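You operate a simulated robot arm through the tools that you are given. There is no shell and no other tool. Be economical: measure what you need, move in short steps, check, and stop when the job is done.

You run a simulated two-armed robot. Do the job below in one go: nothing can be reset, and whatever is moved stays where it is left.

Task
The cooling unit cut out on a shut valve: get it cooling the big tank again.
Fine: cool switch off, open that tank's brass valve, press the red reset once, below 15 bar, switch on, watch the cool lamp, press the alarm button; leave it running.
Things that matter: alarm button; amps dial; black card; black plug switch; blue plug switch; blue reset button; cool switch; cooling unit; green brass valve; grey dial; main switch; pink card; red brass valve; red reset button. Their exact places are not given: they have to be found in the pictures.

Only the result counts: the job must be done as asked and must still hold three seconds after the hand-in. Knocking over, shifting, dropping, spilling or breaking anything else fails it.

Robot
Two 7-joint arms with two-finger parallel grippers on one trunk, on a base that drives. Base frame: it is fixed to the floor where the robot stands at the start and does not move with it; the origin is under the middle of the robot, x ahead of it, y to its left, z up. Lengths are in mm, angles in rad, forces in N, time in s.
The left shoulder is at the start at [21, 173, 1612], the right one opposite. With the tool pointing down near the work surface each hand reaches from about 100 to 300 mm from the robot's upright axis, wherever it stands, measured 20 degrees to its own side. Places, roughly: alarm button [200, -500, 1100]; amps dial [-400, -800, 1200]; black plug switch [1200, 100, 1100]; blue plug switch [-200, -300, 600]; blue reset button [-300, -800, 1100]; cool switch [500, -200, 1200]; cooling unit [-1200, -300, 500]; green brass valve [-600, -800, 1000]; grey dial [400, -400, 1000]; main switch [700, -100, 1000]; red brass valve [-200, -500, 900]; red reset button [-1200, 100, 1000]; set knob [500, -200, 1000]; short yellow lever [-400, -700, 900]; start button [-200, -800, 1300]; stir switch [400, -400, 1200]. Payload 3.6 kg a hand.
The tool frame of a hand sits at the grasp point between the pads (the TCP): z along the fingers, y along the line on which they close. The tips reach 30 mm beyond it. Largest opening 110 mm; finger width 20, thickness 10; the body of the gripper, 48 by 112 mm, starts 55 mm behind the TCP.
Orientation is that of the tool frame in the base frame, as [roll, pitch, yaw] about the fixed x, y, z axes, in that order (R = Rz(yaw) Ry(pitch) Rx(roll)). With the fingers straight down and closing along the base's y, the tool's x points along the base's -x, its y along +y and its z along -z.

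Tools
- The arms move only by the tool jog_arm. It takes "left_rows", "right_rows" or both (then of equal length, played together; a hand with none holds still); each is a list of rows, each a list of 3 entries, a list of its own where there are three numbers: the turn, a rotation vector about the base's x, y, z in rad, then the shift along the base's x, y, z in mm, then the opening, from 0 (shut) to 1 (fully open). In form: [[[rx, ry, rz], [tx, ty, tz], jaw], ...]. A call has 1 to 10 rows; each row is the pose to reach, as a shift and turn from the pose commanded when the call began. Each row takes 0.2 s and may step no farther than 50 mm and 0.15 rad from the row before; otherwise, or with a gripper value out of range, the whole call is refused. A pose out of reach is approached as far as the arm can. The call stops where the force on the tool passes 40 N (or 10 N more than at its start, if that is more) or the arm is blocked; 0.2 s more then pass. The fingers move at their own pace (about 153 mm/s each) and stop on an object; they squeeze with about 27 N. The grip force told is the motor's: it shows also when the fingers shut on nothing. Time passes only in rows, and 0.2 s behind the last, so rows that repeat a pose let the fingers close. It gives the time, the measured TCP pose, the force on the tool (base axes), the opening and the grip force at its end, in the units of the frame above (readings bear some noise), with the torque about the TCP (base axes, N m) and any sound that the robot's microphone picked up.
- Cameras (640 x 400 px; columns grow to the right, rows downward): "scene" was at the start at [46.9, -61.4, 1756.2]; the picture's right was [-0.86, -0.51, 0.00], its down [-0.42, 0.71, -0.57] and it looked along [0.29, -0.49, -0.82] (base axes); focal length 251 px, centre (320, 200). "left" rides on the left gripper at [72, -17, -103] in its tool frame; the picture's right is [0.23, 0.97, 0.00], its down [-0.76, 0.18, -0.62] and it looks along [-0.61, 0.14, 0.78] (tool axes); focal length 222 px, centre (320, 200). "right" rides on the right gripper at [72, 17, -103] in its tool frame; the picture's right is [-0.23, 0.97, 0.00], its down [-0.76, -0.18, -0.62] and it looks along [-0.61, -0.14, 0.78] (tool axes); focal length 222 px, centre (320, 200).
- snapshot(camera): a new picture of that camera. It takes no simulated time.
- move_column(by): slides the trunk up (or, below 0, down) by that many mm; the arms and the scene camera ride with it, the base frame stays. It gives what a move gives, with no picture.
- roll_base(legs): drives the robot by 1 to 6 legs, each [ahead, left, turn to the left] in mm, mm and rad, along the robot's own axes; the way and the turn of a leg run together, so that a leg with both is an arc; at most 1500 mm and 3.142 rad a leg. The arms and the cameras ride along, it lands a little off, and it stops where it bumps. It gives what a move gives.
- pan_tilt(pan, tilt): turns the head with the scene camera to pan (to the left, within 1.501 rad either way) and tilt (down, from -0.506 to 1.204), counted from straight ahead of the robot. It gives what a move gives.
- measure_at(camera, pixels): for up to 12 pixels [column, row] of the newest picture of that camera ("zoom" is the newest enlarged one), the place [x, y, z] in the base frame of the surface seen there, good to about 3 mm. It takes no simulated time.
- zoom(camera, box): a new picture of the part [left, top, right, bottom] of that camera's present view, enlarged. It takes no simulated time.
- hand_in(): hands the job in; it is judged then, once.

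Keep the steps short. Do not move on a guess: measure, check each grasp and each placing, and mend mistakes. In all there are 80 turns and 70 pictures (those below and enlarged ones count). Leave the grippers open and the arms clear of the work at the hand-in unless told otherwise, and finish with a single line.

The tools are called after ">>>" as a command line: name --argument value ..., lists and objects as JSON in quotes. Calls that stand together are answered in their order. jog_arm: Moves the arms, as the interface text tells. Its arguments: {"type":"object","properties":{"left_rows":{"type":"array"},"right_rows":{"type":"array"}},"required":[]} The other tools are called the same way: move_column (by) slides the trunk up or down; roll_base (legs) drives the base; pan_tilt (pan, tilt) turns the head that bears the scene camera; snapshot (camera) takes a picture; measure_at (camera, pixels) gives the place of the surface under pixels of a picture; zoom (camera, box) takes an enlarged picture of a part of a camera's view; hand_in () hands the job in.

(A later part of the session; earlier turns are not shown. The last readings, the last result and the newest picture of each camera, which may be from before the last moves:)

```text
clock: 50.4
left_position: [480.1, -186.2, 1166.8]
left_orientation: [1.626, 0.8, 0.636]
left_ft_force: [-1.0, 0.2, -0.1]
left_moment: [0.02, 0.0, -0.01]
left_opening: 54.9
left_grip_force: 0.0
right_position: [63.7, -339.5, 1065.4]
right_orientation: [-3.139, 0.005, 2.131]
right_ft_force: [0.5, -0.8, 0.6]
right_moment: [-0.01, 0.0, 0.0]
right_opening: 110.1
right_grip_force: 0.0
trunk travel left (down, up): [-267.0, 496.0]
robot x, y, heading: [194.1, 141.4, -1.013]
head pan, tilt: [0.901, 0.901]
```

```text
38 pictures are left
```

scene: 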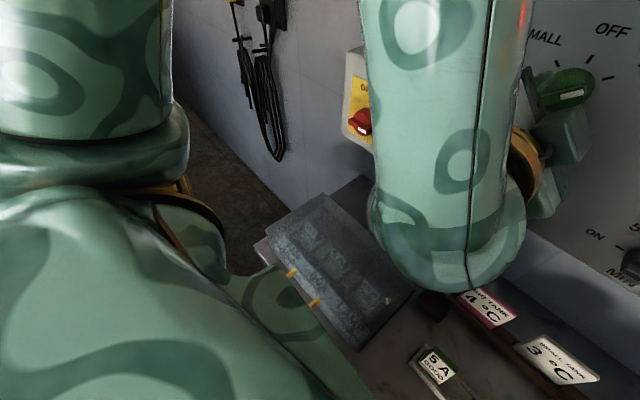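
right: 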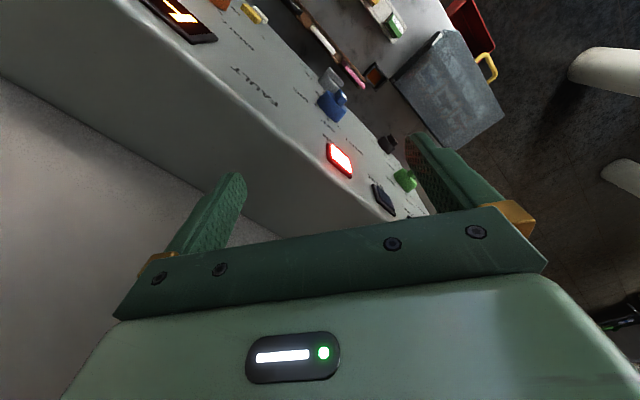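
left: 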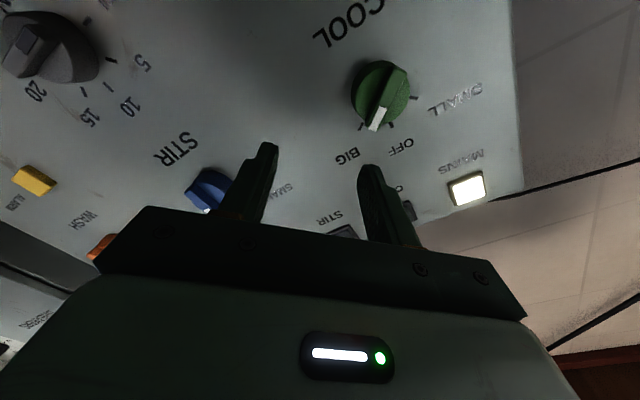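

No contact visible; hand has settled close to the axis. Approach in small steps to the handle (tips to ~n 493, handle front at 475).

>>> jog_arm --left_rows '[[[0, 0, 0], [10, -8, 0], 0.5], [[0, 0, 0], [18, -20, -1], 0.5], [[0, 0, 0], [28, -35, -2], 0.5], [[0, 0, 0], [28, -35, -2], 0.5]]'

>>> pan_tilt --pan 0.4 --tilt 0.5

>>> snapshot --camera "left"

>>> snapshot --camera "scene"

```text
clock: 51.6
left_position: [520.3, -218.0, 1158.7]
left_orientation: [1.68, 0.821, 0.713]
left_ft_force: [-2.1, -0.4, -0.2]
left_moment: [0.0, -0.01, 0.1]
left_opening: 54.8
left_grip_force: 0.1
left hand out of reach, approached as far as the arm can: row 1, 2, 3, 4
right_position: [80.7, -338.2, 1065.9]
right_orientation: [-3.117, 0.0, 2.127]
right_ft_force: [0.1, -0.1, -0.2]
right_moment: [0.03, -0.03, 0.01]
right_opening: 110.0
right_grip_force: 0.0
trunk travel left (down, up): [-267.0, 496.0]
robot x, y, heading: [188.3, 141.9, -1.02]
head pan, tilt: [0.901, 0.901]
stopped in row 4 (left hand): the force on the tool passed its limit at 41 N (the readings are from after the stop); the commanded pose is now the measured one
```

```text
clock: 52.5
left_position: [515.3, -218.9, 1162.2]
left_orientation: [1.668, 0.815, 0.696]
left_ft_force: [0.0, 0.7, 0.1]
left_moment: [0.0, 0.01, -0.01]
left_opening: 55.2
left_grip_force: 0.1
right_position: [76.1, -337.2, 1065.4]
right_orientation: [-3.12, 0.001, 2.125]
right_ft_force: [0.5, -0.3, -0.7]
right_moment: [-0.03, 0.04, -0.02]
right_opening: 110.1
right_grip_force: 0.1
trunk travel left (down, up): [-267.0, 496.0]
robot x, y, heading: [195.0, 141.3, -1.022]
head pan, tilt: [0.4, 0.499]
```

```text
37 pictures are left
```

left: 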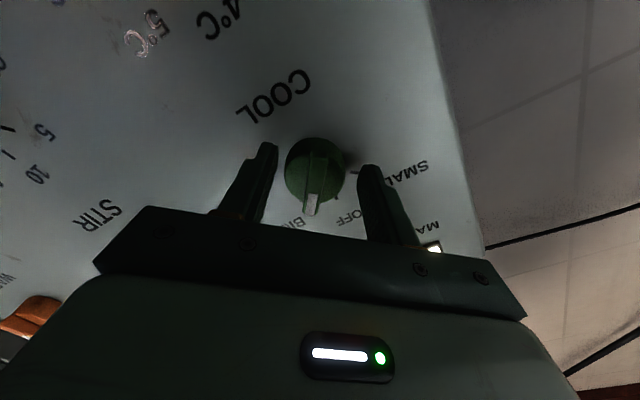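

```text
36 pictures are left
```

scene: 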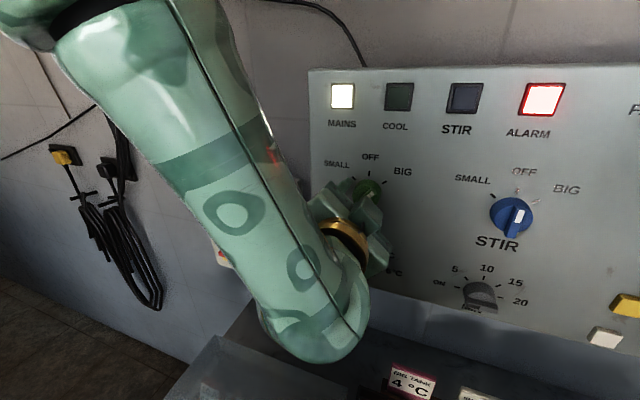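

Fingers straddle the handle. Close.

>>> jog_arm --left_rows '[[[0, 0, 0], [-3, -1, 0], 0.5], [[0, 0, 0], [-3, -1, 0], 0.0], [[0, 0, 0], [-3, -1, 0], 0.0], [[0, 0, 0], [-3, -1, 0], 0.0]]'

>>> zoom --camera "left" --box '[200, 100, 440, 250]'

```text
clock: 53.5
left_position: [508.9, -221.9, 1166.3]
left_orientation: [1.651, 0.816, 0.669]
left_ft_force: [26.8, 4.0, 32.7]
left_moment: [-0.53, -0.38, 0.44]
left_opening: 41.5
left_grip_force: 45.7
right_position: [78.4, -336.1, 1066.0]
right_orientation: [-3.118, 0.0, 2.125]
right_ft_force: [-1.0, 0.2, -0.5]
right_moment: [0.01, -0.01, 0.04]
right_opening: 110.1
right_grip_force: 0.0
trunk travel left (down, up): [-267.0, 496.0]
robot x, y, heading: [194.3, 139.9, -1.019]
head pan, tilt: [0.4, 0.499]
```

```text
2.67 times, centred on (320, 175) of left
```

zoom: 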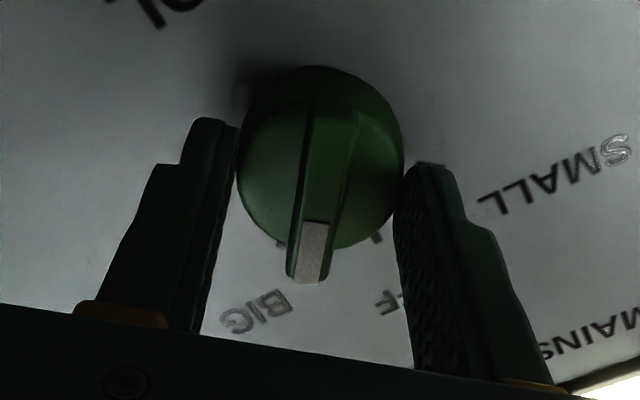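

The fingers hold the round body (41 mm), not the handle. Open, back off 10 mm and close again on the handle bar.

>>> jog_arm --left_rows '[[[0, 0, 0], [0, 0, 0], 0.5], [[0, 0, 0], [-3, 4, 0], 0.5], [[0, 0, 0], [-8, 8, -1], 0.5], [[0, 0, 0], [-8, 8, -1], 0.5]]'

>>> jog_arm --left_rows '[[[0, 0, 0], [0, 0, 0], 0.3], [[0, 0, 0], [0, 0, 0], 0.1], [[0, 0, 0], [0, 0, 0], 0.0], [[0, 0, 0], [0, 0, 0], 0.0]]'

>>> zoom --camera "left" --box '[200, 100, 440, 250]'

```text
clock: 54.5
left_position: [500.5, -213.1, 1163.4]
left_orientation: [1.662, 0.812, 0.666]
left_ft_force: [-0.7, 0.3, -0.9]
left_moment: [0.01, 0.01, -0.02]
left_opening: 54.8
left_grip_force: 0.1
right_position: [77.8, -336.6, 1065.9]
right_orientation: [-3.118, 0.001, 2.126]
right_ft_force: [0.2, 0.1, 0.0]
right_moment: [-0.01, 0.0, -0.01]
right_opening: 110.3
right_grip_force: 0.0
trunk travel left (down, up): [-267.0, 496.0]
robot x, y, heading: [194.8, 144.3, -1.021]
head pan, tilt: [0.4, 0.499]
```

```text
clock: 55.4
left_position: [510.3, -212.4, 1160.2]
left_orientation: [1.691, 0.835, 0.724]
left_ft_force: [-71.4, 54.2, 1.1]
left_moment: [-1.68, -1.3, -1.04]
left_opening: 11.0
left_grip_force: 44.5
right_position: [76.4, -334.7, 1069.8]
right_orientation: [-3.102, 0.006, 2.109]
right_ft_force: [-0.3, 0.2, 1.4]
right_moment: [0.03, 0.01, 0.0]
right_opening: 110.1
right_grip_force: 0.1
trunk travel left (down, up): [-267.0, 496.0]
robot x, y, heading: [193.5, 136.6, -1.035]
head pan, tilt: [0.4, 0.499]
stopped in row 4 (left hand): the force on the tool passed its limit at 41 N (the readings are from after the stop); the commanded pose is now the measured one
```

```text
2.67 times, centred on (320, 175) of left
```

zoom: 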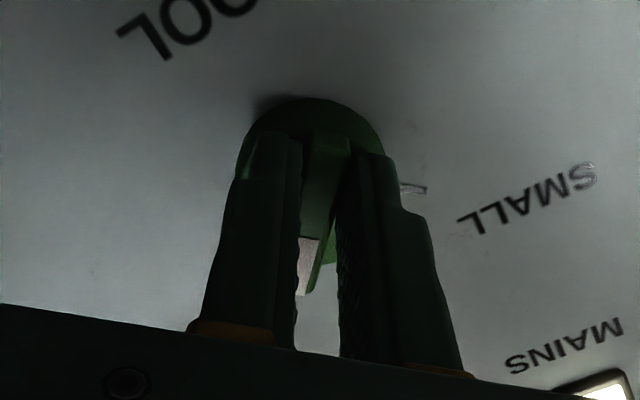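

Handle gripped (11 mm), but pushing against the knob face. Relieve by pulling back a few mm and read the force.

>>> jog_arm --left_rows '[[[0, 0, 0], [-2, 3, 0], 0.0], [[0, 0, 0], [-3, 5, 0], 0.0]]'

```text
clock: 56.0
left_position: [515.5, -209.1, 1139.0]
left_orientation: [1.889, 0.949, 0.96]
left_ft_force: [-7.3, 17.0, 31.3]
left_moment: [-1.51, -1.24, 1.06]
left_opening: 6.1
left_grip_force: 29.5
left hand out of reach, approached as far as the arm can: row 1, 2
right_position: [104.6, -342.0, 1077.3]
right_orientation: [-3.038, 0.052, 2.099]
right_ft_force: [-2.6, 1.6, 1.0]
right_moment: [-0.03, -0.18, 0.0]
right_opening: 109.9
right_grip_force: 0.0
trunk travel left (down, up): [-267.0, 496.0]
robot x, y, heading: [192.7, 130.6, -1.044]
head pan, tilt: [0.4, 0.499]
stopped in row 2 (right hand): the arm was blocked; the commanded pose is now the measured one
```

Something is straining: look at once.

>>> snapshot --camera "scene"

>>> snapshot --camera "left"

>>> snapshot --camera "right"

```text
33 pictures are left
```

scene: 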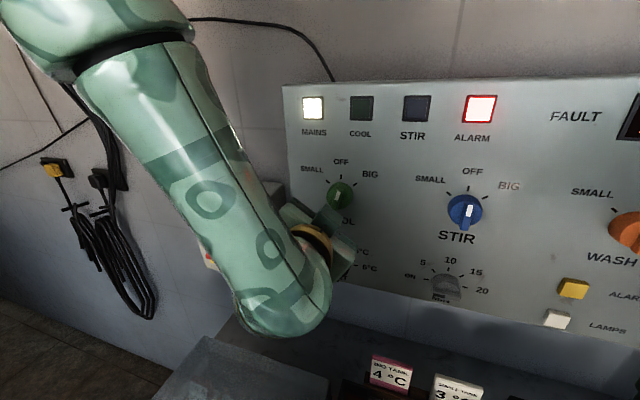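

```text
32 pictures are left
```

left: 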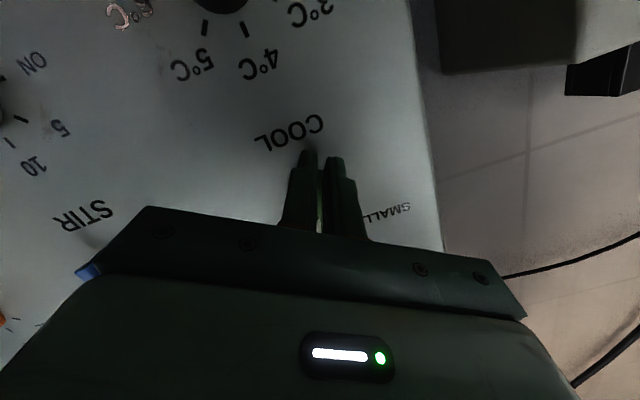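

```text
31 pictures are left
```

right: 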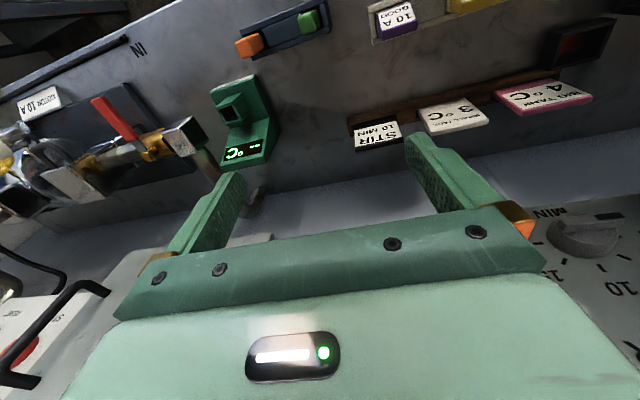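

Open the fingers, then check the knob and retreat with the base.

>>> jog_arm --left_rows '[[[0, 0, 0], [0, 0, 0], 0.5], [[0, 0, 0], [0, 0, 0], 0.5]]'

>>> roll_base --legs '[[-120, 0, 0]]'

>>> snapshot --camera "scene"

>>> zoom --camera "scene" --box '[240, 60, 440, 230]'

```text
clock: 56.4
left_position: [558.8, -202.3, 1103.8]
left_orientation: [2.083, 0.984, 1.136]
left_ft_force: [-23.7, 48.0, 3.4]
left_moment: [-1.27, 0.07, 1.68]
left_opening: 57.7
left_grip_force: 3.4
right_position: [164.5, -343.1, 1071.3]
right_orientation: [-2.985, 0.028, 2.12]
right_ft_force: [-1.5, 0.6, -0.7]
right_moment: [-0.02, -0.13, 0.01]
right_opening: 110.0
right_grip_force: 0.1
trunk travel left (down, up): [-267.0, 496.0]
robot x, y, heading: [188.5, 133.6, -1.043]
head pan, tilt: [0.4, 0.499]
stopped in row 1 (right hand): the arm was blocked; the commanded pose is now the measured one
```

```text
clock: 57.0
left_position: [567.1, -195.3, 1097.6]
left_orientation: [2.113, 0.989, 1.17]
left_ft_force: [0.3, 0.0, -0.8]
left_moment: [0.0, 0.04, -0.01]
left_opening: 55.2
left_grip_force: 0.1
right_position: [177.8, -340.0, 1068.9]
right_orientation: [-2.971, 0.026, 2.137]
right_ft_force: [-0.4, 0.6, -0.1]
right_moment: [0.04, -0.04, 0.01]
right_opening: 110.0
right_grip_force: 0.0
trunk travel left (down, up): [-267.0, 496.0]
robot x, y, heading: [180.7, 141.5, -1.034]
head pan, tilt: [0.4, 0.499]
stopped in leg 1: the force on the tool passed its limit at 84 N (the readings are from after the stop); the commanded pose is now the measured one
```

```text
30 pictures are left
```

scene: 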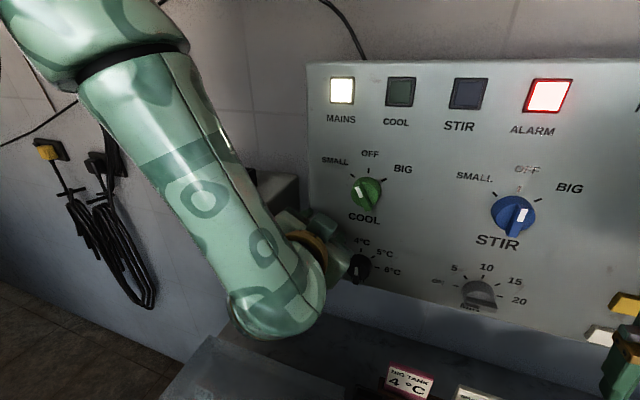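

```text
2.35 times, centred on (340, 145) of scene
```

zoom: 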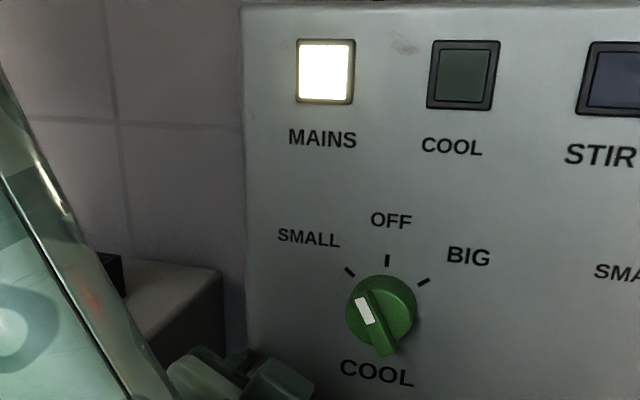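

COOL is now past OFF toward SMALL; I'll correct this. First see why the right arm got dragged.

>>> pan_tilt --pan -0.3 --tilt 0.9

>>> snapshot --camera "scene"

```text
clock: 58.1
left_position: [567.0, -195.2, 1099.0]
left_orientation: [2.104, 0.984, 1.164]
left_ft_force: [0.0, 0.3, 0.5]
left_moment: [0.0, 0.0, 0.03]
left_opening: 55.2
left_grip_force: 0.0
right_position: [174.9, -340.7, 1069.0]
right_orientation: [-2.979, 0.026, 2.136]
right_ft_force: [0.2, -0.6, 0.1]
right_moment: [0.0, 0.01, 0.0]
right_opening: 110.3
right_grip_force: 0.1
trunk travel left (down, up): [-267.0, 496.0]
robot x, y, heading: [187.0, 141.6, -1.038]
head pan, tilt: [-0.3, 0.901]
```

```text
28 pictures are left
```

scene: 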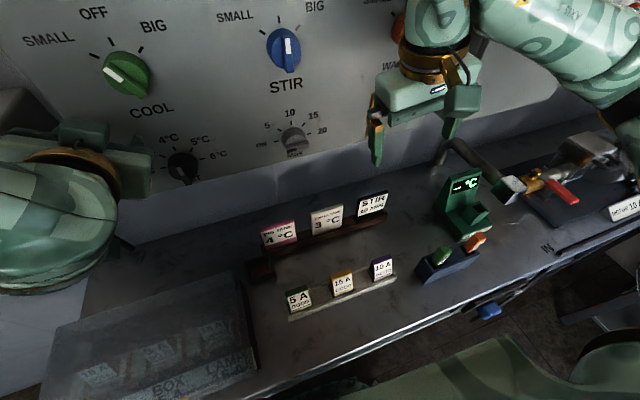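

>>> pan_tilt --pan -1.0 --tilt 0.8

>>> snapshot --camera "scene"

```text
clock: 59.2
left_position: [566.2, -195.7, 1100.1]
left_orientation: [2.101, 0.984, 1.16]
left_ft_force: [-0.4, 0.0, -0.1]
left_moment: [-0.01, 0.01, -0.01]
left_opening: 55.1
left_grip_force: 0.1
right_position: [174.6, -340.9, 1068.7]
right_orientation: [-2.977, 0.028, 2.135]
right_ft_force: [-0.4, -0.2, 0.3]
right_moment: [-0.01, -0.01, 0.02]
right_opening: 110.1
right_grip_force: 0.0
trunk travel left (down, up): [-267.0, 496.0]
robot x, y, heading: [185.4, 137.4, -1.038]
head pan, tilt: [-1.0, 0.799]
```

```text
27 pictures are left
```

scene: 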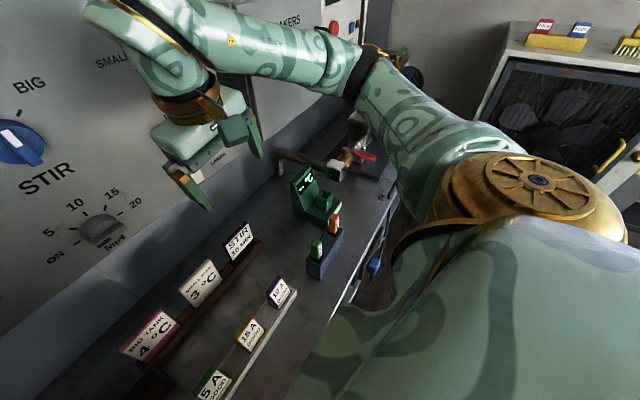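

Both hands are free of force now. Pull both hands straight back from the panel in small steps.

>>> jog_arm --left_rows '[[[0, 0, 0], [-11, 17, 0], 0.5], [[0, 0, 0], [-22, 34, 0], 0.5], [[0, 0, 0], [-33, 50, 0], 0.5], [[0, 0, 0], [-44, 67, 0], 0.5]]' --right_rows '[[[0, 0, 0], [-11, 17, 0], 1], [[0, 0, 0], [-22, 34, 0], 1], [[0, 0, 0], [-33, 50, 0], 1], [[0, 0, 0], [-44, 67, 0], 1]]'

>>> roll_base --legs '[[-150, 0, 0]]'

```text
clock: 60.2
left_position: [517.4, -188.2, 1098.5]
left_orientation: [2.097, 0.983, 1.156]
left_ft_force: [0.2, -0.4, -0.2]
left_moment: [0.01, 0.04, 0.05]
left_opening: 54.8
left_grip_force: 0.1
left hand out of reach, approached as far as the arm can: row 1, 2, 3, 4
right_position: [106.9, -329.2, 1068.2]
right_orientation: [-2.979, 0.024, 2.136]
right_ft_force: [-0.3, 0.3, 0.0]
right_moment: [-0.03, -0.03, -0.02]
right_opening: 110.3
right_grip_force: 0.1
right hand out of reach, approached as far as the arm can: row 1, 2, 3, 4
trunk travel left (down, up): [-267.0, 496.0]
robot x, y, heading: [188.1, 139.1, -1.03]
head pan, tilt: [-1.0, 0.799]
```

```text
clock: 61.5
left_position: [450.0, -55.1, 1094.8]
left_orientation: [2.116, 0.986, 1.172]
left_ft_force: [-0.4, 0.3, 0.0]
left_moment: [0.0, -0.01, 0.0]
left_opening: 55.0
left_grip_force: 0.0
right_position: [37.9, -195.2, 1068.8]
right_orientation: [-2.971, 0.019, 2.135]
right_ft_force: [0.5, 1.2, -0.1]
right_moment: [0.0, -0.02, 0.01]
right_opening: 110.0
right_grip_force: 0.1
trunk travel left (down, up): [-267.0, 496.0]
robot x, y, heading: [104.6, 272.8, -1.036]
head pan, tilt: [-1.0, 0.799]
```

Free again. Plan: work from above with the tool tilted 45° down-forward, which suits these arms (elbows high, clear of boxes). Raise the trunk, re-orient the left hand.

>>> move_column --by 258

>>> roll_base --legs '[[0, 0, 0.048]]'

>>> jog_arm --left_rows '[[[0.024, 0.129, 0.03], [-15, 5, 0], 0.5], [[0.048, 0.258, 0.06], [-30, 10, 0], 0.5], [[0.071, 0.388, 0.09], [-45, 15, 0], 0.5], [[0.095, 0.517, 0.12], [-60, 20, 0], 0.5], [[0.119, 0.646, 0.15], [-75, 20, 0], 0.4], [[0.119, 0.646, 0.15], [-80, 20, 0], 0.4], [[0.119, 0.646, 0.15], [-80, 20, 0], 0.4]]'

>>> pan_tilt --pan 0.1 --tilt 0.6

>>> snapshot --camera "scene"

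```text
clock: 64.2
left_position: [451.1, -57.2, 1352.2]
left_orientation: [2.117, 0.988, 1.173]
left_ft_force: [0.3, 0.1, 0.1]
left_moment: [0.01, -0.03, 0.01]
left_opening: 54.9
left_grip_force: 0.1
right_position: [38.9, -196.1, 1326.6]
right_orientation: [-2.969, 0.018, 2.134]
right_ft_force: [-0.4, 0.6, 0.2]
right_moment: [0.0, 0.02, 0.0]
right_opening: 110.1
right_grip_force: 0.1
trunk travel left (down, up): [-525.0, 238.0]
robot x, y, heading: [106.8, 271.4, -1.036]
head pan, tilt: [-1.0, 0.799]
```

```text
clock: 65.0
left_position: [465.1, -39.9, 1351.8]
left_orientation: [2.117, 0.989, 1.221]
left_ft_force: [0.0, 0.1, 0.1]
left_moment: [0.0, -0.01, 0.0]
left_opening: 54.8
left_grip_force: 0.1
right_position: [61.3, -199.4, 1326.5]
right_orientation: [-2.97, 0.016, 2.184]
right_ft_force: [-0.3, 1.2, 0.8]
right_moment: [-0.03, 0.01, -0.01]
right_opening: 110.0
right_grip_force: 0.1
trunk travel left (down, up): [-525.0, 238.0]
robot x, y, heading: [105.4, 270.3, -0.988]
head pan, tilt: [-1.0, 0.799]
```

```text
clock: 66.6
left_position: [386.7, -18.6, 1352.2]
left_orientation: [3.118, 0.763, 2.178]
left_ft_force: [-0.1, 0.2, -1.4]
left_moment: [0.0, 0.0, 0.03]
left_opening: 44.0
left_grip_force: 0.0
right_position: [60.9, -200.5, 1326.2]
right_orientation: [-2.97, 0.017, 2.185]
right_ft_force: [-1.2, 0.7, -0.6]
right_moment: [0.03, 0.0, 0.01]
right_opening: 110.0
right_grip_force: 0.2
trunk travel left (down, up): [-525.0, 238.0]
robot x, y, heading: [106.4, 271.9, -0.987]
head pan, tilt: [-1.0, 0.799]
```

```text
clock: 67.9
left_position: [387.4, -20.2, 1353.1]
left_orientation: [3.116, 0.762, 2.174]
left_ft_force: [-1.0, 0.2, -0.1]
left_moment: [-0.04, -0.02, 0.03]
left_opening: 44.1
left_grip_force: 0.1
right_position: [60.9, -199.4, 1326.5]
right_orientation: [-2.97, 0.017, 2.184]
right_ft_force: [0.4, -0.3, 0.1]
right_moment: [-0.02, 0.0, -0.01]
right_opening: 110.3
right_grip_force: 0.1
trunk travel left (down, up): [-525.0, 238.0]
robot x, y, heading: [105.2, 272.5, -0.987]
head pan, tilt: [0.099, 0.6]
```

```text
26 pictures are left
```

scene: 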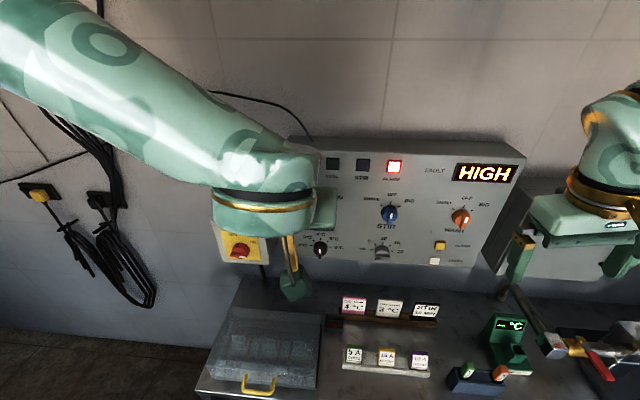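

All intact. Drive forward 155 mm, then bring the left hand down above-front of the COOL knob.

>>> roll_base --legs '[[155, -6, 0]]'

>>> jog_arm --left_rows '[[[0, 0, 0], [0, 0, -40], 0.4], [[0, 0, 0], [0, 0, -80], 0.4], [[0, 0, 0], [0, 0, -110], 0.4], [[0, 0, 0], [0, 0, -110], 0.4]]'

>>> snapshot --camera "scene"

>>> snapshot --camera "left"

```text
clock: 69.3
left_position: [455.2, -143.3, 1356.9]
left_orientation: [3.113, 0.773, 2.171]
left_ft_force: [0.4, 0.8, 0.5]
left_moment: [0.01, 0.01, 0.02]
left_opening: 43.8
left_grip_force: 0.0
right_position: [130.7, -321.2, 1328.9]
right_orientation: [-2.972, 0.029, 2.183]
right_ft_force: [-0.6, -0.1, 0.1]
right_moment: [-0.03, 0.02, -0.03]
right_opening: 110.0
right_grip_force: 0.1
trunk travel left (down, up): [-525.0, 238.0]
robot x, y, heading: [186.0, 142.7, -0.989]
head pan, tilt: [0.099, 0.6]
```

```text
clock: 70.3
left_position: [459.0, -143.6, 1246.2]
left_orientation: [3.114, 0.77, 2.172]
left_ft_force: [0.5, 0.4, -0.1]
left_moment: [0.0, 0.02, 0.03]
left_opening: 44.1
left_grip_force: 0.0
right_position: [131.3, -324.5, 1328.1]
right_orientation: [-2.97, 0.026, 2.183]
right_ft_force: [0.1, 0.0, -0.6]
right_moment: [0.02, 0.02, 0.02]
right_opening: 109.9
right_grip_force: 0.1
trunk travel left (down, up): [-525.0, 238.0]
robot x, y, heading: [186.2, 139.2, -0.989]
head pan, tilt: [0.099, 0.6]
```

```text
25 pictures are left
```

scene: 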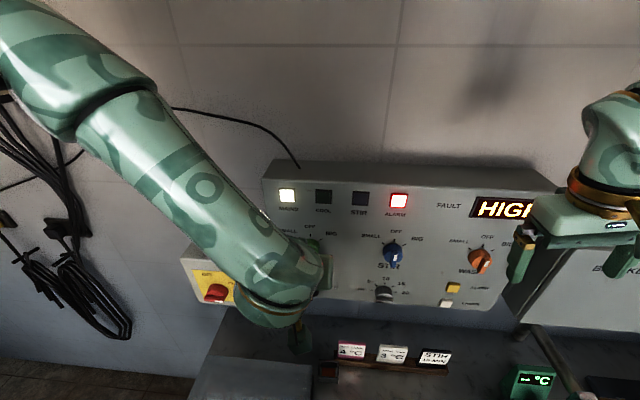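

```text
24 pictures are left
```

left: 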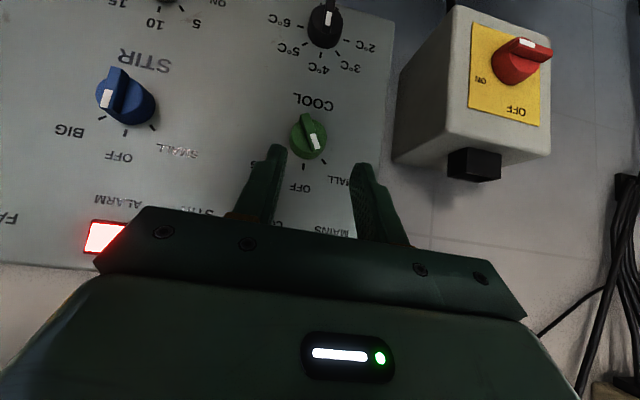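

Good alignment. Zoom on the COOL knob.

>>> zoom --camera "left" --box '[230, 80, 390, 220]'

>>> measure_at --camera "left" --pixels '[[315, 145], [303, 118], [312, 152], [309, 131], [307, 188], [330, 150]]'

```text
2.86 times, centred on (310, 150) of left
```

zoom: 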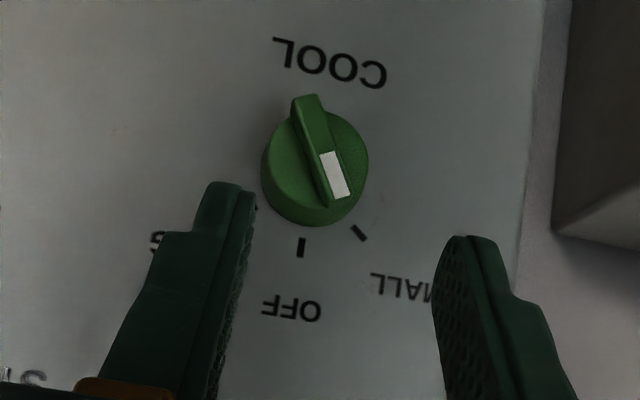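

```text
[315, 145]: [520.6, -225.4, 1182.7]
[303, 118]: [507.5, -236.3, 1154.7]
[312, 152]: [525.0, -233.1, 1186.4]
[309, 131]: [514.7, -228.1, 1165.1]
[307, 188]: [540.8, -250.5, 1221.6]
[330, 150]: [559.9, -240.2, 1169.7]
```

Pointer sits ~31° toward SMALL. I'll straddle the handle from above and close with the fingers centred on the axis, which aligns it to OFF.

>>> jog_arm --left_rows '[[[0, 0, 0], [16, -25, -15], 0.4], [[0, 0, 0], [33, -50, -33], 0.4], [[0, 0, 0], [43, -66, -47], 0.4], [[0, 0, 0], [49, -74, -53], 0.4], [[0, 0, 0], [49, -74, -53], 0.4]]'

>>> zoom --camera "left" --box '[200, 80, 440, 230]'

```text
clock: 71.5
left_position: [505.5, -220.3, 1195.1]
left_orientation: [3.109, 0.773, 2.17]
left_ft_force: [-1.0, 0.0, -0.4]
left_moment: [-0.01, 0.01, -0.02]
left_opening: 43.9
left_grip_force: 0.0
right_position: [129.7, -326.8, 1327.9]
right_orientation: [-2.974, 0.025, 2.183]
right_ft_force: [0.4, -0.1, 0.0]
right_moment: [0.0, 0.01, 0.02]
right_opening: 109.9
right_grip_force: 0.1
trunk travel left (down, up): [-525.0, 238.0]
robot x, y, heading: [186.3, 143.2, -0.988]
head pan, tilt: [0.099, 0.6]
```

```text
2.67 times, centred on (320, 155) of left
```

zoom: 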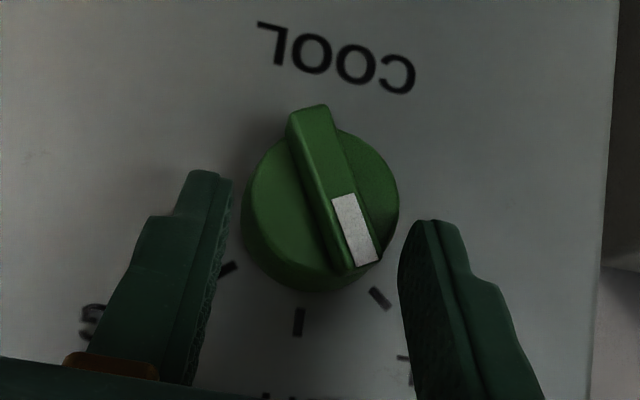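

Well placed; nudge 3 mm left and close.

>>> jog_arm --left_rows '[[[0, 0, 0], [3, 1.5, -2], 0.4], [[0, 0, 0], [3, 1.5, -2], 0.2], [[0, 0, 0], [3, 1.5, -2], 0.1], [[0, 0, 0], [3, 1.5, -2], 0.05], [[0, 0, 0], [3, 1.5, -2], 0.05]]'

>>> zoom --camera "left" --box '[200, 80, 440, 230]'

```text
clock: 72.7
left_position: [505.0, -218.8, 1193.1]
left_orientation: [3.111, 0.772, 2.167]
left_ft_force: [-18.8, 14.9, 28.1]
left_moment: [-0.26, 0.03, -1.2]
left_opening: 30.8
left_grip_force: 44.9
right_position: [128.3, -326.2, 1328.0]
right_orientation: [-2.974, 0.028, 2.184]
right_ft_force: [-0.2, 0.9, -0.7]
right_moment: [0.0, 0.01, 0.02]
right_opening: 110.1
right_grip_force: 0.1
trunk travel left (down, up): [-525.0, 238.0]
robot x, y, heading: [186.1, 141.5, -0.987]
head pan, tilt: [0.099, 0.6]
```

```text
2.67 times, centred on (320, 155) of left
```

zoom: 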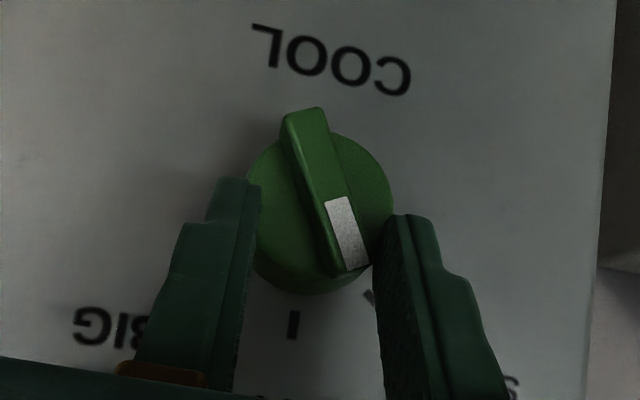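

The tips catch the round body. Open, come out 7 mm, close again.

>>> jog_arm --left_rows '[[[0, 0, 0], [0, 0, 0], 0.4], [[0, 0, 0], [-4, 6, 0], 0.4], [[0, 0, 0], [-4, 6, 0], 0.2], [[0, 0, 0], [-4, 6, 0], 0.1], [[0, 0, 0], [-4, 6, 0], 0.05], [[0, 0, 0], [-4, 6, 0], 0.05]]'

>>> zoom --camera "left" --box '[200, 80, 440, 230]'

```text
clock: 74.1
left_position: [503.1, -213.8, 1190.7]
left_orientation: [3.111, 0.773, 2.168]
left_ft_force: [-3.7, -4.8, -0.6]
left_moment: [-0.36, -0.04, -0.52]
left_opening: 10.9
left_grip_force: 44.7
right_position: [130.1, -326.9, 1328.3]
right_orientation: [-2.973, 0.026, 2.183]
right_ft_force: [-0.5, -0.4, -0.1]
right_moment: [0.0, -0.03, -0.01]
right_opening: 109.9
right_grip_force: 0.0
trunk travel left (down, up): [-525.0, 238.0]
robot x, y, heading: [185.1, 139.9, -0.983]
head pan, tilt: [0.099, 0.6]
```

```text
2.67 times, centred on (320, 155) of left
```

zoom: 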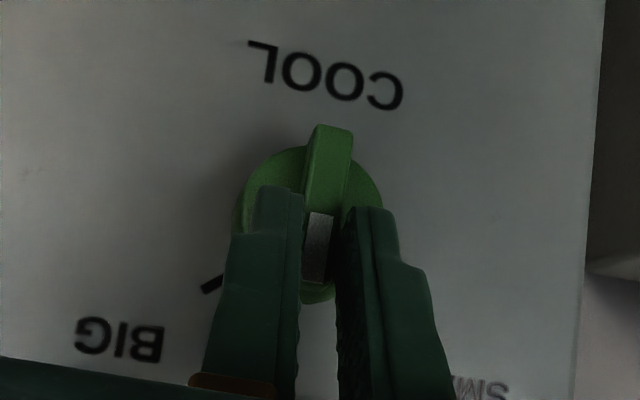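

Handle gripped and upright (10.9 mm). Open, back out and verify OFF.

>>> jog_arm --left_rows '[[[0, 0, 0], [0, 0, 0], 0.4], [[0, 0, 0], [0, 0, 0], 0.4], [[0, 0, 0], [-15, 22, 15], 0.4], [[0, 0, 0], [-33, 50, 35], 0.4], [[0, 0, 0], [-45, 68, 53], 0.4]]'

>>> zoom --camera "left" --box '[200, 80, 440, 230]'

```text
clock: 75.3
left_position: [457.5, -145.6, 1242.6]
left_orientation: [3.11, 0.774, 2.17]
left_ft_force: [-0.5, 0.3, 0.3]
left_moment: [0.06, 0.02, 0.0]
left_opening: 44.1
left_grip_force: 0.1
right_position: [128.5, -327.3, 1328.3]
right_orientation: [-2.973, 0.026, 2.184]
right_ft_force: [0.4, -0.6, 0.3]
right_moment: [-0.03, 0.03, -0.02]
right_opening: 110.1
right_grip_force: 0.0
trunk travel left (down, up): [-525.0, 238.0]
robot x, y, heading: [183.7, 137.0, -0.986]
head pan, tilt: [0.099, 0.6]
```

```text
2.67 times, centred on (320, 155) of left
```

zoom: 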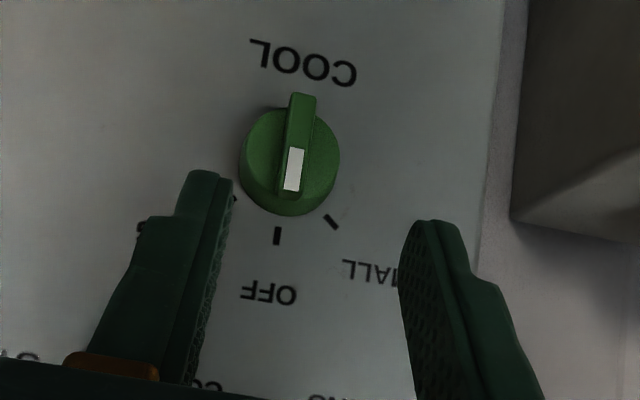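

COOL is OFF. Now back away, turn to the cooling unit and approach to viewing distance.

>>> roll_base --legs '[[-400, 0, 0], [0, 0, -1.497], [590, -304, 0]]'

>>> pan_tilt --pan 0.0 --tilt 0.6

>>> snapshot --camera "scene"

```text
clock: 76.0
left_position: [461.1, -148.6, 1240.0]
left_orientation: [3.115, 0.766, 2.171]
left_ft_force: [-0.3, 0.5, 0.4]
left_moment: [0.02, -0.01, 0.02]
left_opening: 43.9
left_grip_force: 0.1
right_position: [132.4, -328.5, 1326.0]
right_orientation: [-2.97, 0.019, 2.182]
right_ft_force: [0.3, 0.5, 0.0]
right_moment: [-0.02, -0.02, 0.0]
right_opening: 109.8
right_grip_force: 0.1
trunk travel left (down, up): [-525.0, 238.0]
robot x, y, heading: [182.6, 143.7, -0.993]
head pan, tilt: [0.099, 0.6]
stopped in leg 1: the robot was blocked; the commanded pose is now the measured one
```

```text
clock: 76.7
left_position: [460.1, -146.8, 1240.6]
left_orientation: [3.112, 0.765, 2.169]
left_ft_force: [-0.8, 0.1, 0.4]
left_moment: [0.0, 0.02, -0.02]
left_opening: 44.0
left_grip_force: 0.0
right_position: [132.5, -328.6, 1326.7]
right_orientation: [-2.973, 0.022, 2.182]
right_ft_force: [0.3, 0.6, -0.8]
right_moment: [0.01, 0.02, 0.01]
right_opening: 109.9
right_grip_force: 0.1
trunk travel left (down, up): [-525.0, 238.0]
robot x, y, heading: [182.6, 140.9, -0.988]
head pan, tilt: [0.0, 0.6]
```

```text
18 pictures are left
```

scene: 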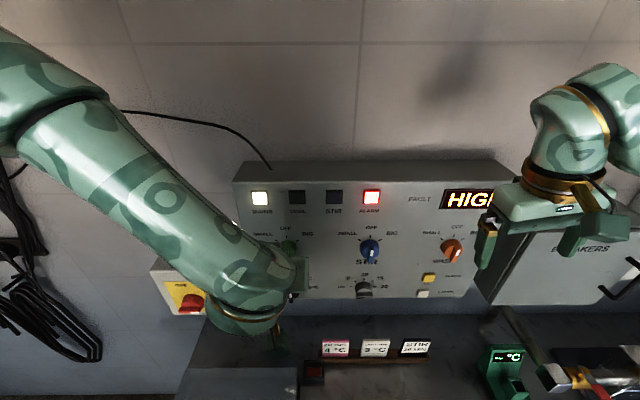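

Blocked at once, though the same path was free earlier; try a shorter backward leg.

>>> roll_base --legs '[[-150, 0, 0]]'

```text
clock: 78.1
left_position: [382.9, -21.8, 1238.9]
left_orientation: [3.117, 0.762, 2.174]
left_ft_force: [1.3, -0.6, -1.1]
left_moment: [0.03, 0.0, -0.02]
left_opening: 44.0
left_grip_force: 0.1
right_position: [55.0, -203.8, 1326.4]
right_orientation: [-2.969, 0.016, 2.182]
right_ft_force: [-0.8, -0.9, -0.1]
right_moment: [0.02, -0.01, 0.01]
right_opening: 110.0
right_grip_force: 0.0
trunk travel left (down, up): [-525.0, 238.0]
robot x, y, heading: [99.1, 268.6, -0.985]
head pan, tilt: [0.0, 0.6]
```

Works. Continue the route.

>>> roll_base --legs '[[-250, 0, 0], [0, 0, -1.499], [300, -150, 0], [290, -150, 0]]'

>>> snapshot --camera "scene"

```text
clock: 87.1
left_position: [-956.6, 39.7, 1239.1]
left_orientation: [3.116, 0.763, 0.691]
left_ft_force: [1.1, -0.1, 0.1]
left_moment: [-0.01, 0.03, -0.04]
left_opening: 44.0
left_grip_force: 0.0
right_position: [-1165.6, 350.6, 1326.4]
right_orientation: [-2.968, 0.017, 0.701]
right_ft_force: [-1.2, -0.3, -0.4]
right_moment: [0.03, -0.02, -0.01]
right_opening: 110.2
right_grip_force: 0.1
trunk travel left (down, up): [-525.0, 238.0]
robot x, y, heading: [-692.8, 347.0, -2.468]
head pan, tilt: [0.0, 0.6]
```

```text
17 pictures are left
```

scene: 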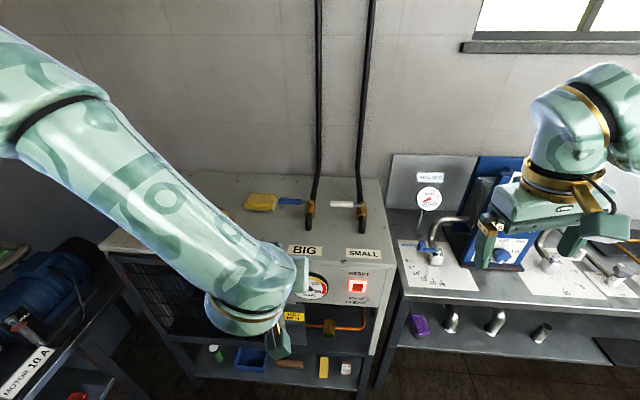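

Good view of the valves. Zoom and measure the valve, handle and reset.

>>> zoom --camera "scene" --box '[240, 180, 400, 310]'

>>> measure_at --camera "scene" --pixels '[[280, 201], [292, 201], [300, 202], [309, 208], [309, 201], [313, 190], [309, 226], [318, 100], [357, 286], [338, 204], [347, 286], [290, 240]]'

```text
3.08 times, centred on (320, 245) of scene
```

zoom: 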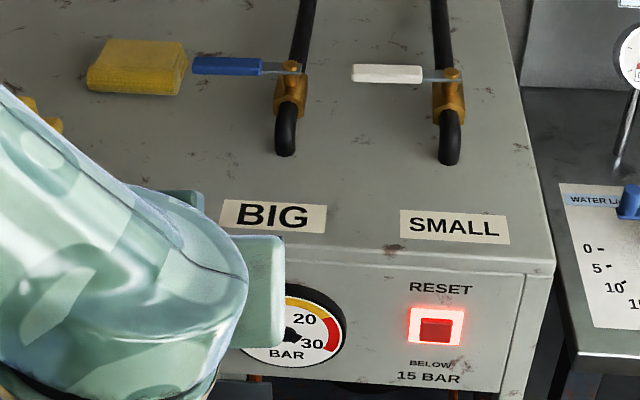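

```text
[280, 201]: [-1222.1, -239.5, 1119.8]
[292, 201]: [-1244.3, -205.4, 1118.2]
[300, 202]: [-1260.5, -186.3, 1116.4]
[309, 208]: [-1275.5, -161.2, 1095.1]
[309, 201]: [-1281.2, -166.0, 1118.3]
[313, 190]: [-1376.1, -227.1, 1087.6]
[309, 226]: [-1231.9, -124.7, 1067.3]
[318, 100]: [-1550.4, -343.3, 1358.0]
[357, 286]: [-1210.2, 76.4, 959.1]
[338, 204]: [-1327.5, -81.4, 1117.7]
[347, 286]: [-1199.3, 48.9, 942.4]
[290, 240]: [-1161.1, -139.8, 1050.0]
```

Valve stem is vertical; handle points left (crosswise). Opening (counter-clockwise) = swing its end toward the front. Check clearance for the right hand near the neighbouring stand.

>>> measure_at --camera "scene" --pixels '[[428, 197], [425, 178], [485, 158], [478, 180], [408, 280], [432, 250], [262, 195], [270, 208]]'

>>> jog_arm --right_rows '[[[0, 0, 0], [30, 30, 20], 0.5], [[0, 0, 0], [60, 60, 40], 0.0], [[0, 0, 0], [85, 70, 60], 0.0]]' --left_rows '[[[0.085, -0.11, 0], [0, 0, 15], 0.0], [[0.17, -0.22, 0], [0, 0, 30], 0.0], [[0.25, -0.33, 0], [0, 0, 30], 0.0]]'

```text
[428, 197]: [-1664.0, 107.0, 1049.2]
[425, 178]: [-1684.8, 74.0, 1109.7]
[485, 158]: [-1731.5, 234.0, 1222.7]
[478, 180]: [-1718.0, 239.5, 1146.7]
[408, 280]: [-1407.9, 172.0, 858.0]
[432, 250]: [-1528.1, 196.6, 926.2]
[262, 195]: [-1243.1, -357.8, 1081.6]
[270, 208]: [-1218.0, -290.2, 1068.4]
```

```text
clock: 87.9
left_position: [-956.4, 40.4, 1269.5]
left_orientation: [3.099, 0.347, 0.682]
left_ft_force: [0.2, -0.5, 0.3]
left_moment: [0.02, 0.01, -0.02]
left_opening: 0.0
left_grip_force: 27.2
right_position: [-1096.4, 427.1, 1388.1]
right_orientation: [-2.969, 0.014, 0.703]
right_ft_force: [-1.1, 0.2, 0.1]
right_moment: [-0.02, 0.0, 0.02]
right_opening: 0.1
right_grip_force: 27.4
right hand out of reach, approached as far as the arm can: row 3
trunk travel left (down, up): [-525.0, 238.0]
robot x, y, heading: [-691.9, 344.8, -2.47]
head pan, tilt: [0.0, 0.6]
```

Clear. Straighten the left fingers to vertical, drive in, lower the trunk 60.

>>> jog_arm --left_rows '[[[0.08, -0.1, 0], [0, 0, 0], 0.0], [[0.15, -0.19, 0], [0, 0, 0], 0.0], [[0.212, -0.274, 0], [0, 0, 0], 0.0]]'

>>> roll_base --legs '[[340, 57, -0.014]]'

>>> move_column --by -60

>>> snapshot --camera "scene"

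```text
clock: 88.7
left_position: [-955.6, 40.4, 1269.2]
left_orientation: [3.092, 0.003, 0.679]
left_ft_force: [-0.2, -0.1, -0.4]
left_moment: [0.01, -0.02, -0.04]
left_opening: 0.1
left_grip_force: 27.0
right_position: [-1096.7, 426.5, 1388.7]
right_orientation: [-2.968, 0.016, 0.704]
right_ft_force: [-1.0, 0.4, 0.9]
right_moment: [0.02, 0.03, 0.0]
right_opening: 0.0
right_grip_force: 27.2
trunk travel left (down, up): [-525.0, 238.0]
robot x, y, heading: [-689.6, 346.0, -2.468]
head pan, tilt: [0.0, 0.6]
```

```text
clock: 91.0
left_position: [-1186.3, -209.9, 1269.6]
left_orientation: [3.09, 0.004, 0.67]
left_ft_force: [0.2, -0.4, 0.0]
left_moment: [0.0, -0.01, -0.02]
left_opening: 0.0
left_grip_force: 26.4
right_position: [-1322.5, 178.0, 1388.6]
right_orientation: [-2.969, 0.017, 0.69]
right_ft_force: [-0.2, 0.3, -0.5]
right_moment: [-0.01, 0.01, 0.0]
right_opening: 0.0
right_grip_force: 26.3
trunk travel left (down, up): [-525.0, 238.0]
robot x, y, heading: [-916.5, 93.6, -2.477]
head pan, tilt: [0.0, 0.6]
```

```text
clock: 92.0
left_position: [-1186.0, -209.7, 1210.6]
left_orientation: [3.09, 0.003, 0.67]
left_ft_force: [0.3, -0.7, 0.7]
left_moment: [-0.02, 0.0, -0.02]
left_opening: 0.0
left_grip_force: 27.2
right_position: [-1324.6, 178.3, 1327.6]
right_orientation: [-2.972, 0.012, 0.696]
right_ft_force: [0.0, 0.3, 0.6]
right_moment: [0.01, 0.03, 0.0]
right_opening: 0.0
right_grip_force: 27.2
trunk travel left (down, up): [-465.0, 298.0]
robot x, y, heading: [-917.8, 92.3, -2.479]
head pan, tilt: [0.0, 0.6]
```

```text
15 pictures are left
```

scene: 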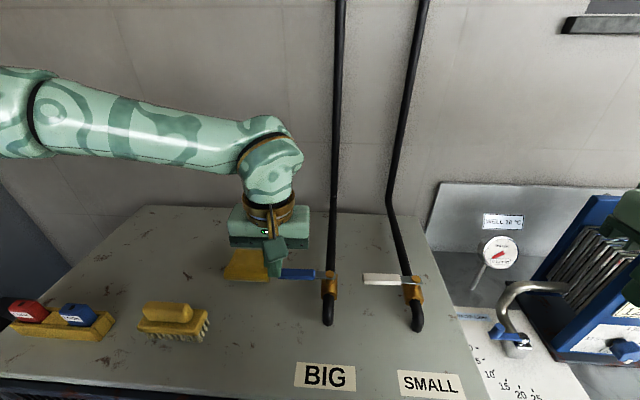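

Re-measure the handle from here.

>>> measure_at --camera "scene" --pixels '[[290, 271], [290, 274], [290, 278], [305, 274], [320, 275], [330, 275], [330, 288], [328, 315], [265, 262], [370, 279]]'

```text
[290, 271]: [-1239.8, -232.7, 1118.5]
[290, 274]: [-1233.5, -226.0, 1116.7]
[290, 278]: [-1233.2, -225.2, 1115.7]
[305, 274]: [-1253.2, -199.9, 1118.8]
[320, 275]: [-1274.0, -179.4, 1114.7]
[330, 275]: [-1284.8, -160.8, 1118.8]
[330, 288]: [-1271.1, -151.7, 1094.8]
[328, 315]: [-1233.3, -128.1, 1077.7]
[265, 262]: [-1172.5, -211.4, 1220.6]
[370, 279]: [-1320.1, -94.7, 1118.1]
```

Move the closed fingers over and behind the handle (80 mm out), then down to tip z≈1104.

>>> jog_arm --left_rows '[[[0, 0, 0], [-36, -18, 0], 0.0], [[0, 0, 0], [-71, -36, 0], 0.0], [[0, 0, 0], [-71, -36, -40], 0.0], [[0, 0, 0], [-71, -36, -77], 0.0], [[0, 0, 0], [-71, -36, -77], 0.0]]'

>>> zoom --camera "scene" --box '[200, 200, 440, 350]'

```text
clock: 93.2
left_position: [-1255.9, -245.4, 1133.8]
left_orientation: [3.09, 0.004, 0.67]
left_ft_force: [-0.6, -0.4, -0.3]
left_moment: [0.01, 0.01, -0.03]
left_opening: 0.2
left_grip_force: 27.1
right_position: [-1325.6, 178.4, 1327.1]
right_orientation: [-2.97, 0.012, 0.695]
right_ft_force: [-0.1, 0.3, -0.3]
right_moment: [0.01, 0.04, -0.01]
right_opening: 0.0
right_grip_force: 27.5
trunk travel left (down, up): [-465.0, 298.0]
robot x, y, heading: [-918.9, 97.8, -2.476]
head pan, tilt: [0.0, 0.6]
```

```text
2.67 times, centred on (320, 275) of scene
```

zoom: 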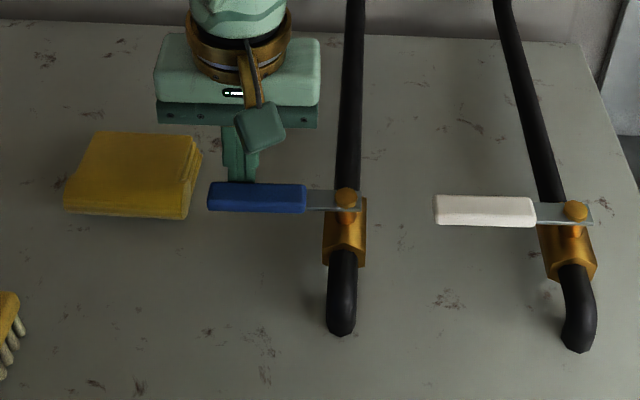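

Hook is behind the blue handle. Pull the end round toward the front along its arc.

>>> jog_arm --left_rows '[[[0, 0, 0], [12, 9, 0], 0.0], [[0, 0, 0], [31, 24, 0], 0.0], [[0, 0, 0], [39, 35, 0], 0.0], [[0, 0, 0], [46, 45, 0], 0.0], [[0, 0, 0], [50, 59, 0], 0.0], [[0, 0, 0], [53, 72, 0], 0.0], [[0, 0, 0], [53, 84, 0], 0.0], [[0, 0, 0], [53, 95, 0], 0.0], [[0, 0, 0], [51, 105, 0], 0.0], [[0, 0, 0], [48, 114, 0], 0.0]]'

>>> zoom --camera "scene" --box '[200, 200, 440, 350]'

```text
clock: 95.3
left_position: [-1207.4, -136.1, 1131.7]
left_orientation: [3.091, 0.003, 0.675]
left_ft_force: [7.6, -19.6, 8.3]
left_moment: [-0.13, -0.09, -0.12]
left_opening: 0.0
left_grip_force: 27.4
right_position: [-1322.0, 173.6, 1328.7]
right_orientation: [-2.968, 0.009, 0.696]
right_ft_force: [0.0, -0.3, 0.0]
right_moment: [0.0, -0.02, 0.0]
right_opening: 0.0
right_grip_force: 26.9
trunk travel left (down, up): [-465.0, 298.0]
robot x, y, heading: [-918.2, 98.6, -2.476]
head pan, tilt: [0.0, 0.6]
```

```text
2.67 times, centred on (320, 275) of scene
```

zoom: 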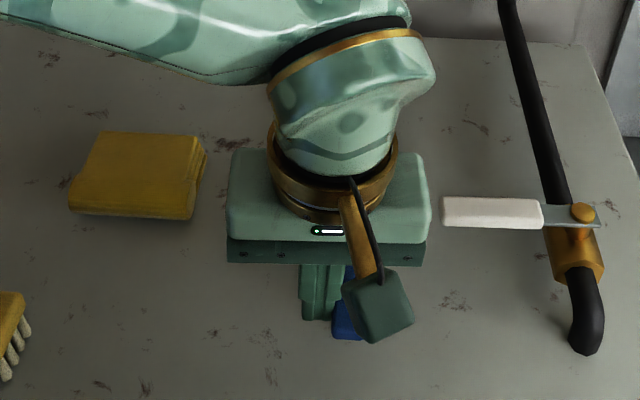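

Handle swung nearly to the front. Nudge a bit further to its stop, then release to the left, rise and look.

>>> jog_arm --left_rows '[[[0, 0, 0], [-3, 4, 0], 0.0], [[0, 0, 0], [-6, 7, 0], 0.0]]'

>>> jog_arm --left_rows '[[[0, 0, 0], [12, -16, 0], 0.0], [[0, 0, 0], [18, -24, 40], 0.0], [[0, 0, 0], [30, -40, 80], 0.0], [[0, 0, 0], [60, -75, 90], 0.0], [[0, 0, 0], [80, -110, 100], 0.0]]'

>>> zoom --camera "scene" --box '[200, 200, 440, 350]'

```text
clock: 95.8
left_position: [-1206.7, -136.1, 1131.7]
left_orientation: [3.079, 0.004, 0.686]
left_ft_force: [16.5, -27.7, 7.6]
left_moment: [-0.26, -0.21, -0.22]
left_opening: 0.2
left_grip_force: 26.9
right_position: [-1322.8, 173.8, 1328.9]
right_orientation: [-2.966, 0.012, 0.701]
right_ft_force: [-0.7, -0.4, -0.4]
right_moment: [-0.04, -0.04, 0.01]
right_opening: 0.0
right_grip_force: 26.8
trunk travel left (down, up): [-465.0, 298.0]
robot x, y, heading: [-915.6, 90.8, -2.479]
head pan, tilt: [0.0, 0.6]
stopped in row 2 (left hand): the force on the tool passed its limit at 41 N (the readings are from after the stop); the commanded pose is now the measured one
```

```text
clock: 97.0
left_position: [-1129.3, -244.3, 1230.3]
left_orientation: [3.086, 0.003, 0.676]
left_ft_force: [0.4, -0.7, -0.3]
left_moment: [0.01, 0.0, 0.0]
left_opening: 0.1
left_grip_force: 27.5
right_position: [-1323.6, 176.0, 1328.4]
right_orientation: [-2.971, 0.011, 0.698]
right_ft_force: [0.5, -0.7, -0.3]
right_moment: [-0.01, 0.03, -0.02]
right_opening: 0.0
right_grip_force: 26.5
trunk travel left (down, up): [-465.0, 298.0]
robot x, y, heading: [-920.4, 96.2, -2.479]
head pan, tilt: [0.0, 0.6]
```

```text
2.67 times, centred on (320, 275) of scene
```

zoom: 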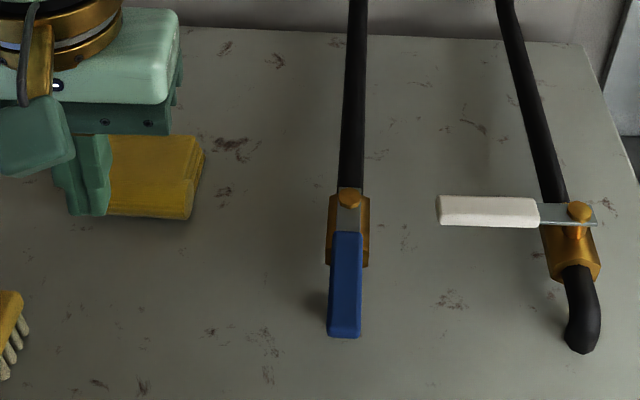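

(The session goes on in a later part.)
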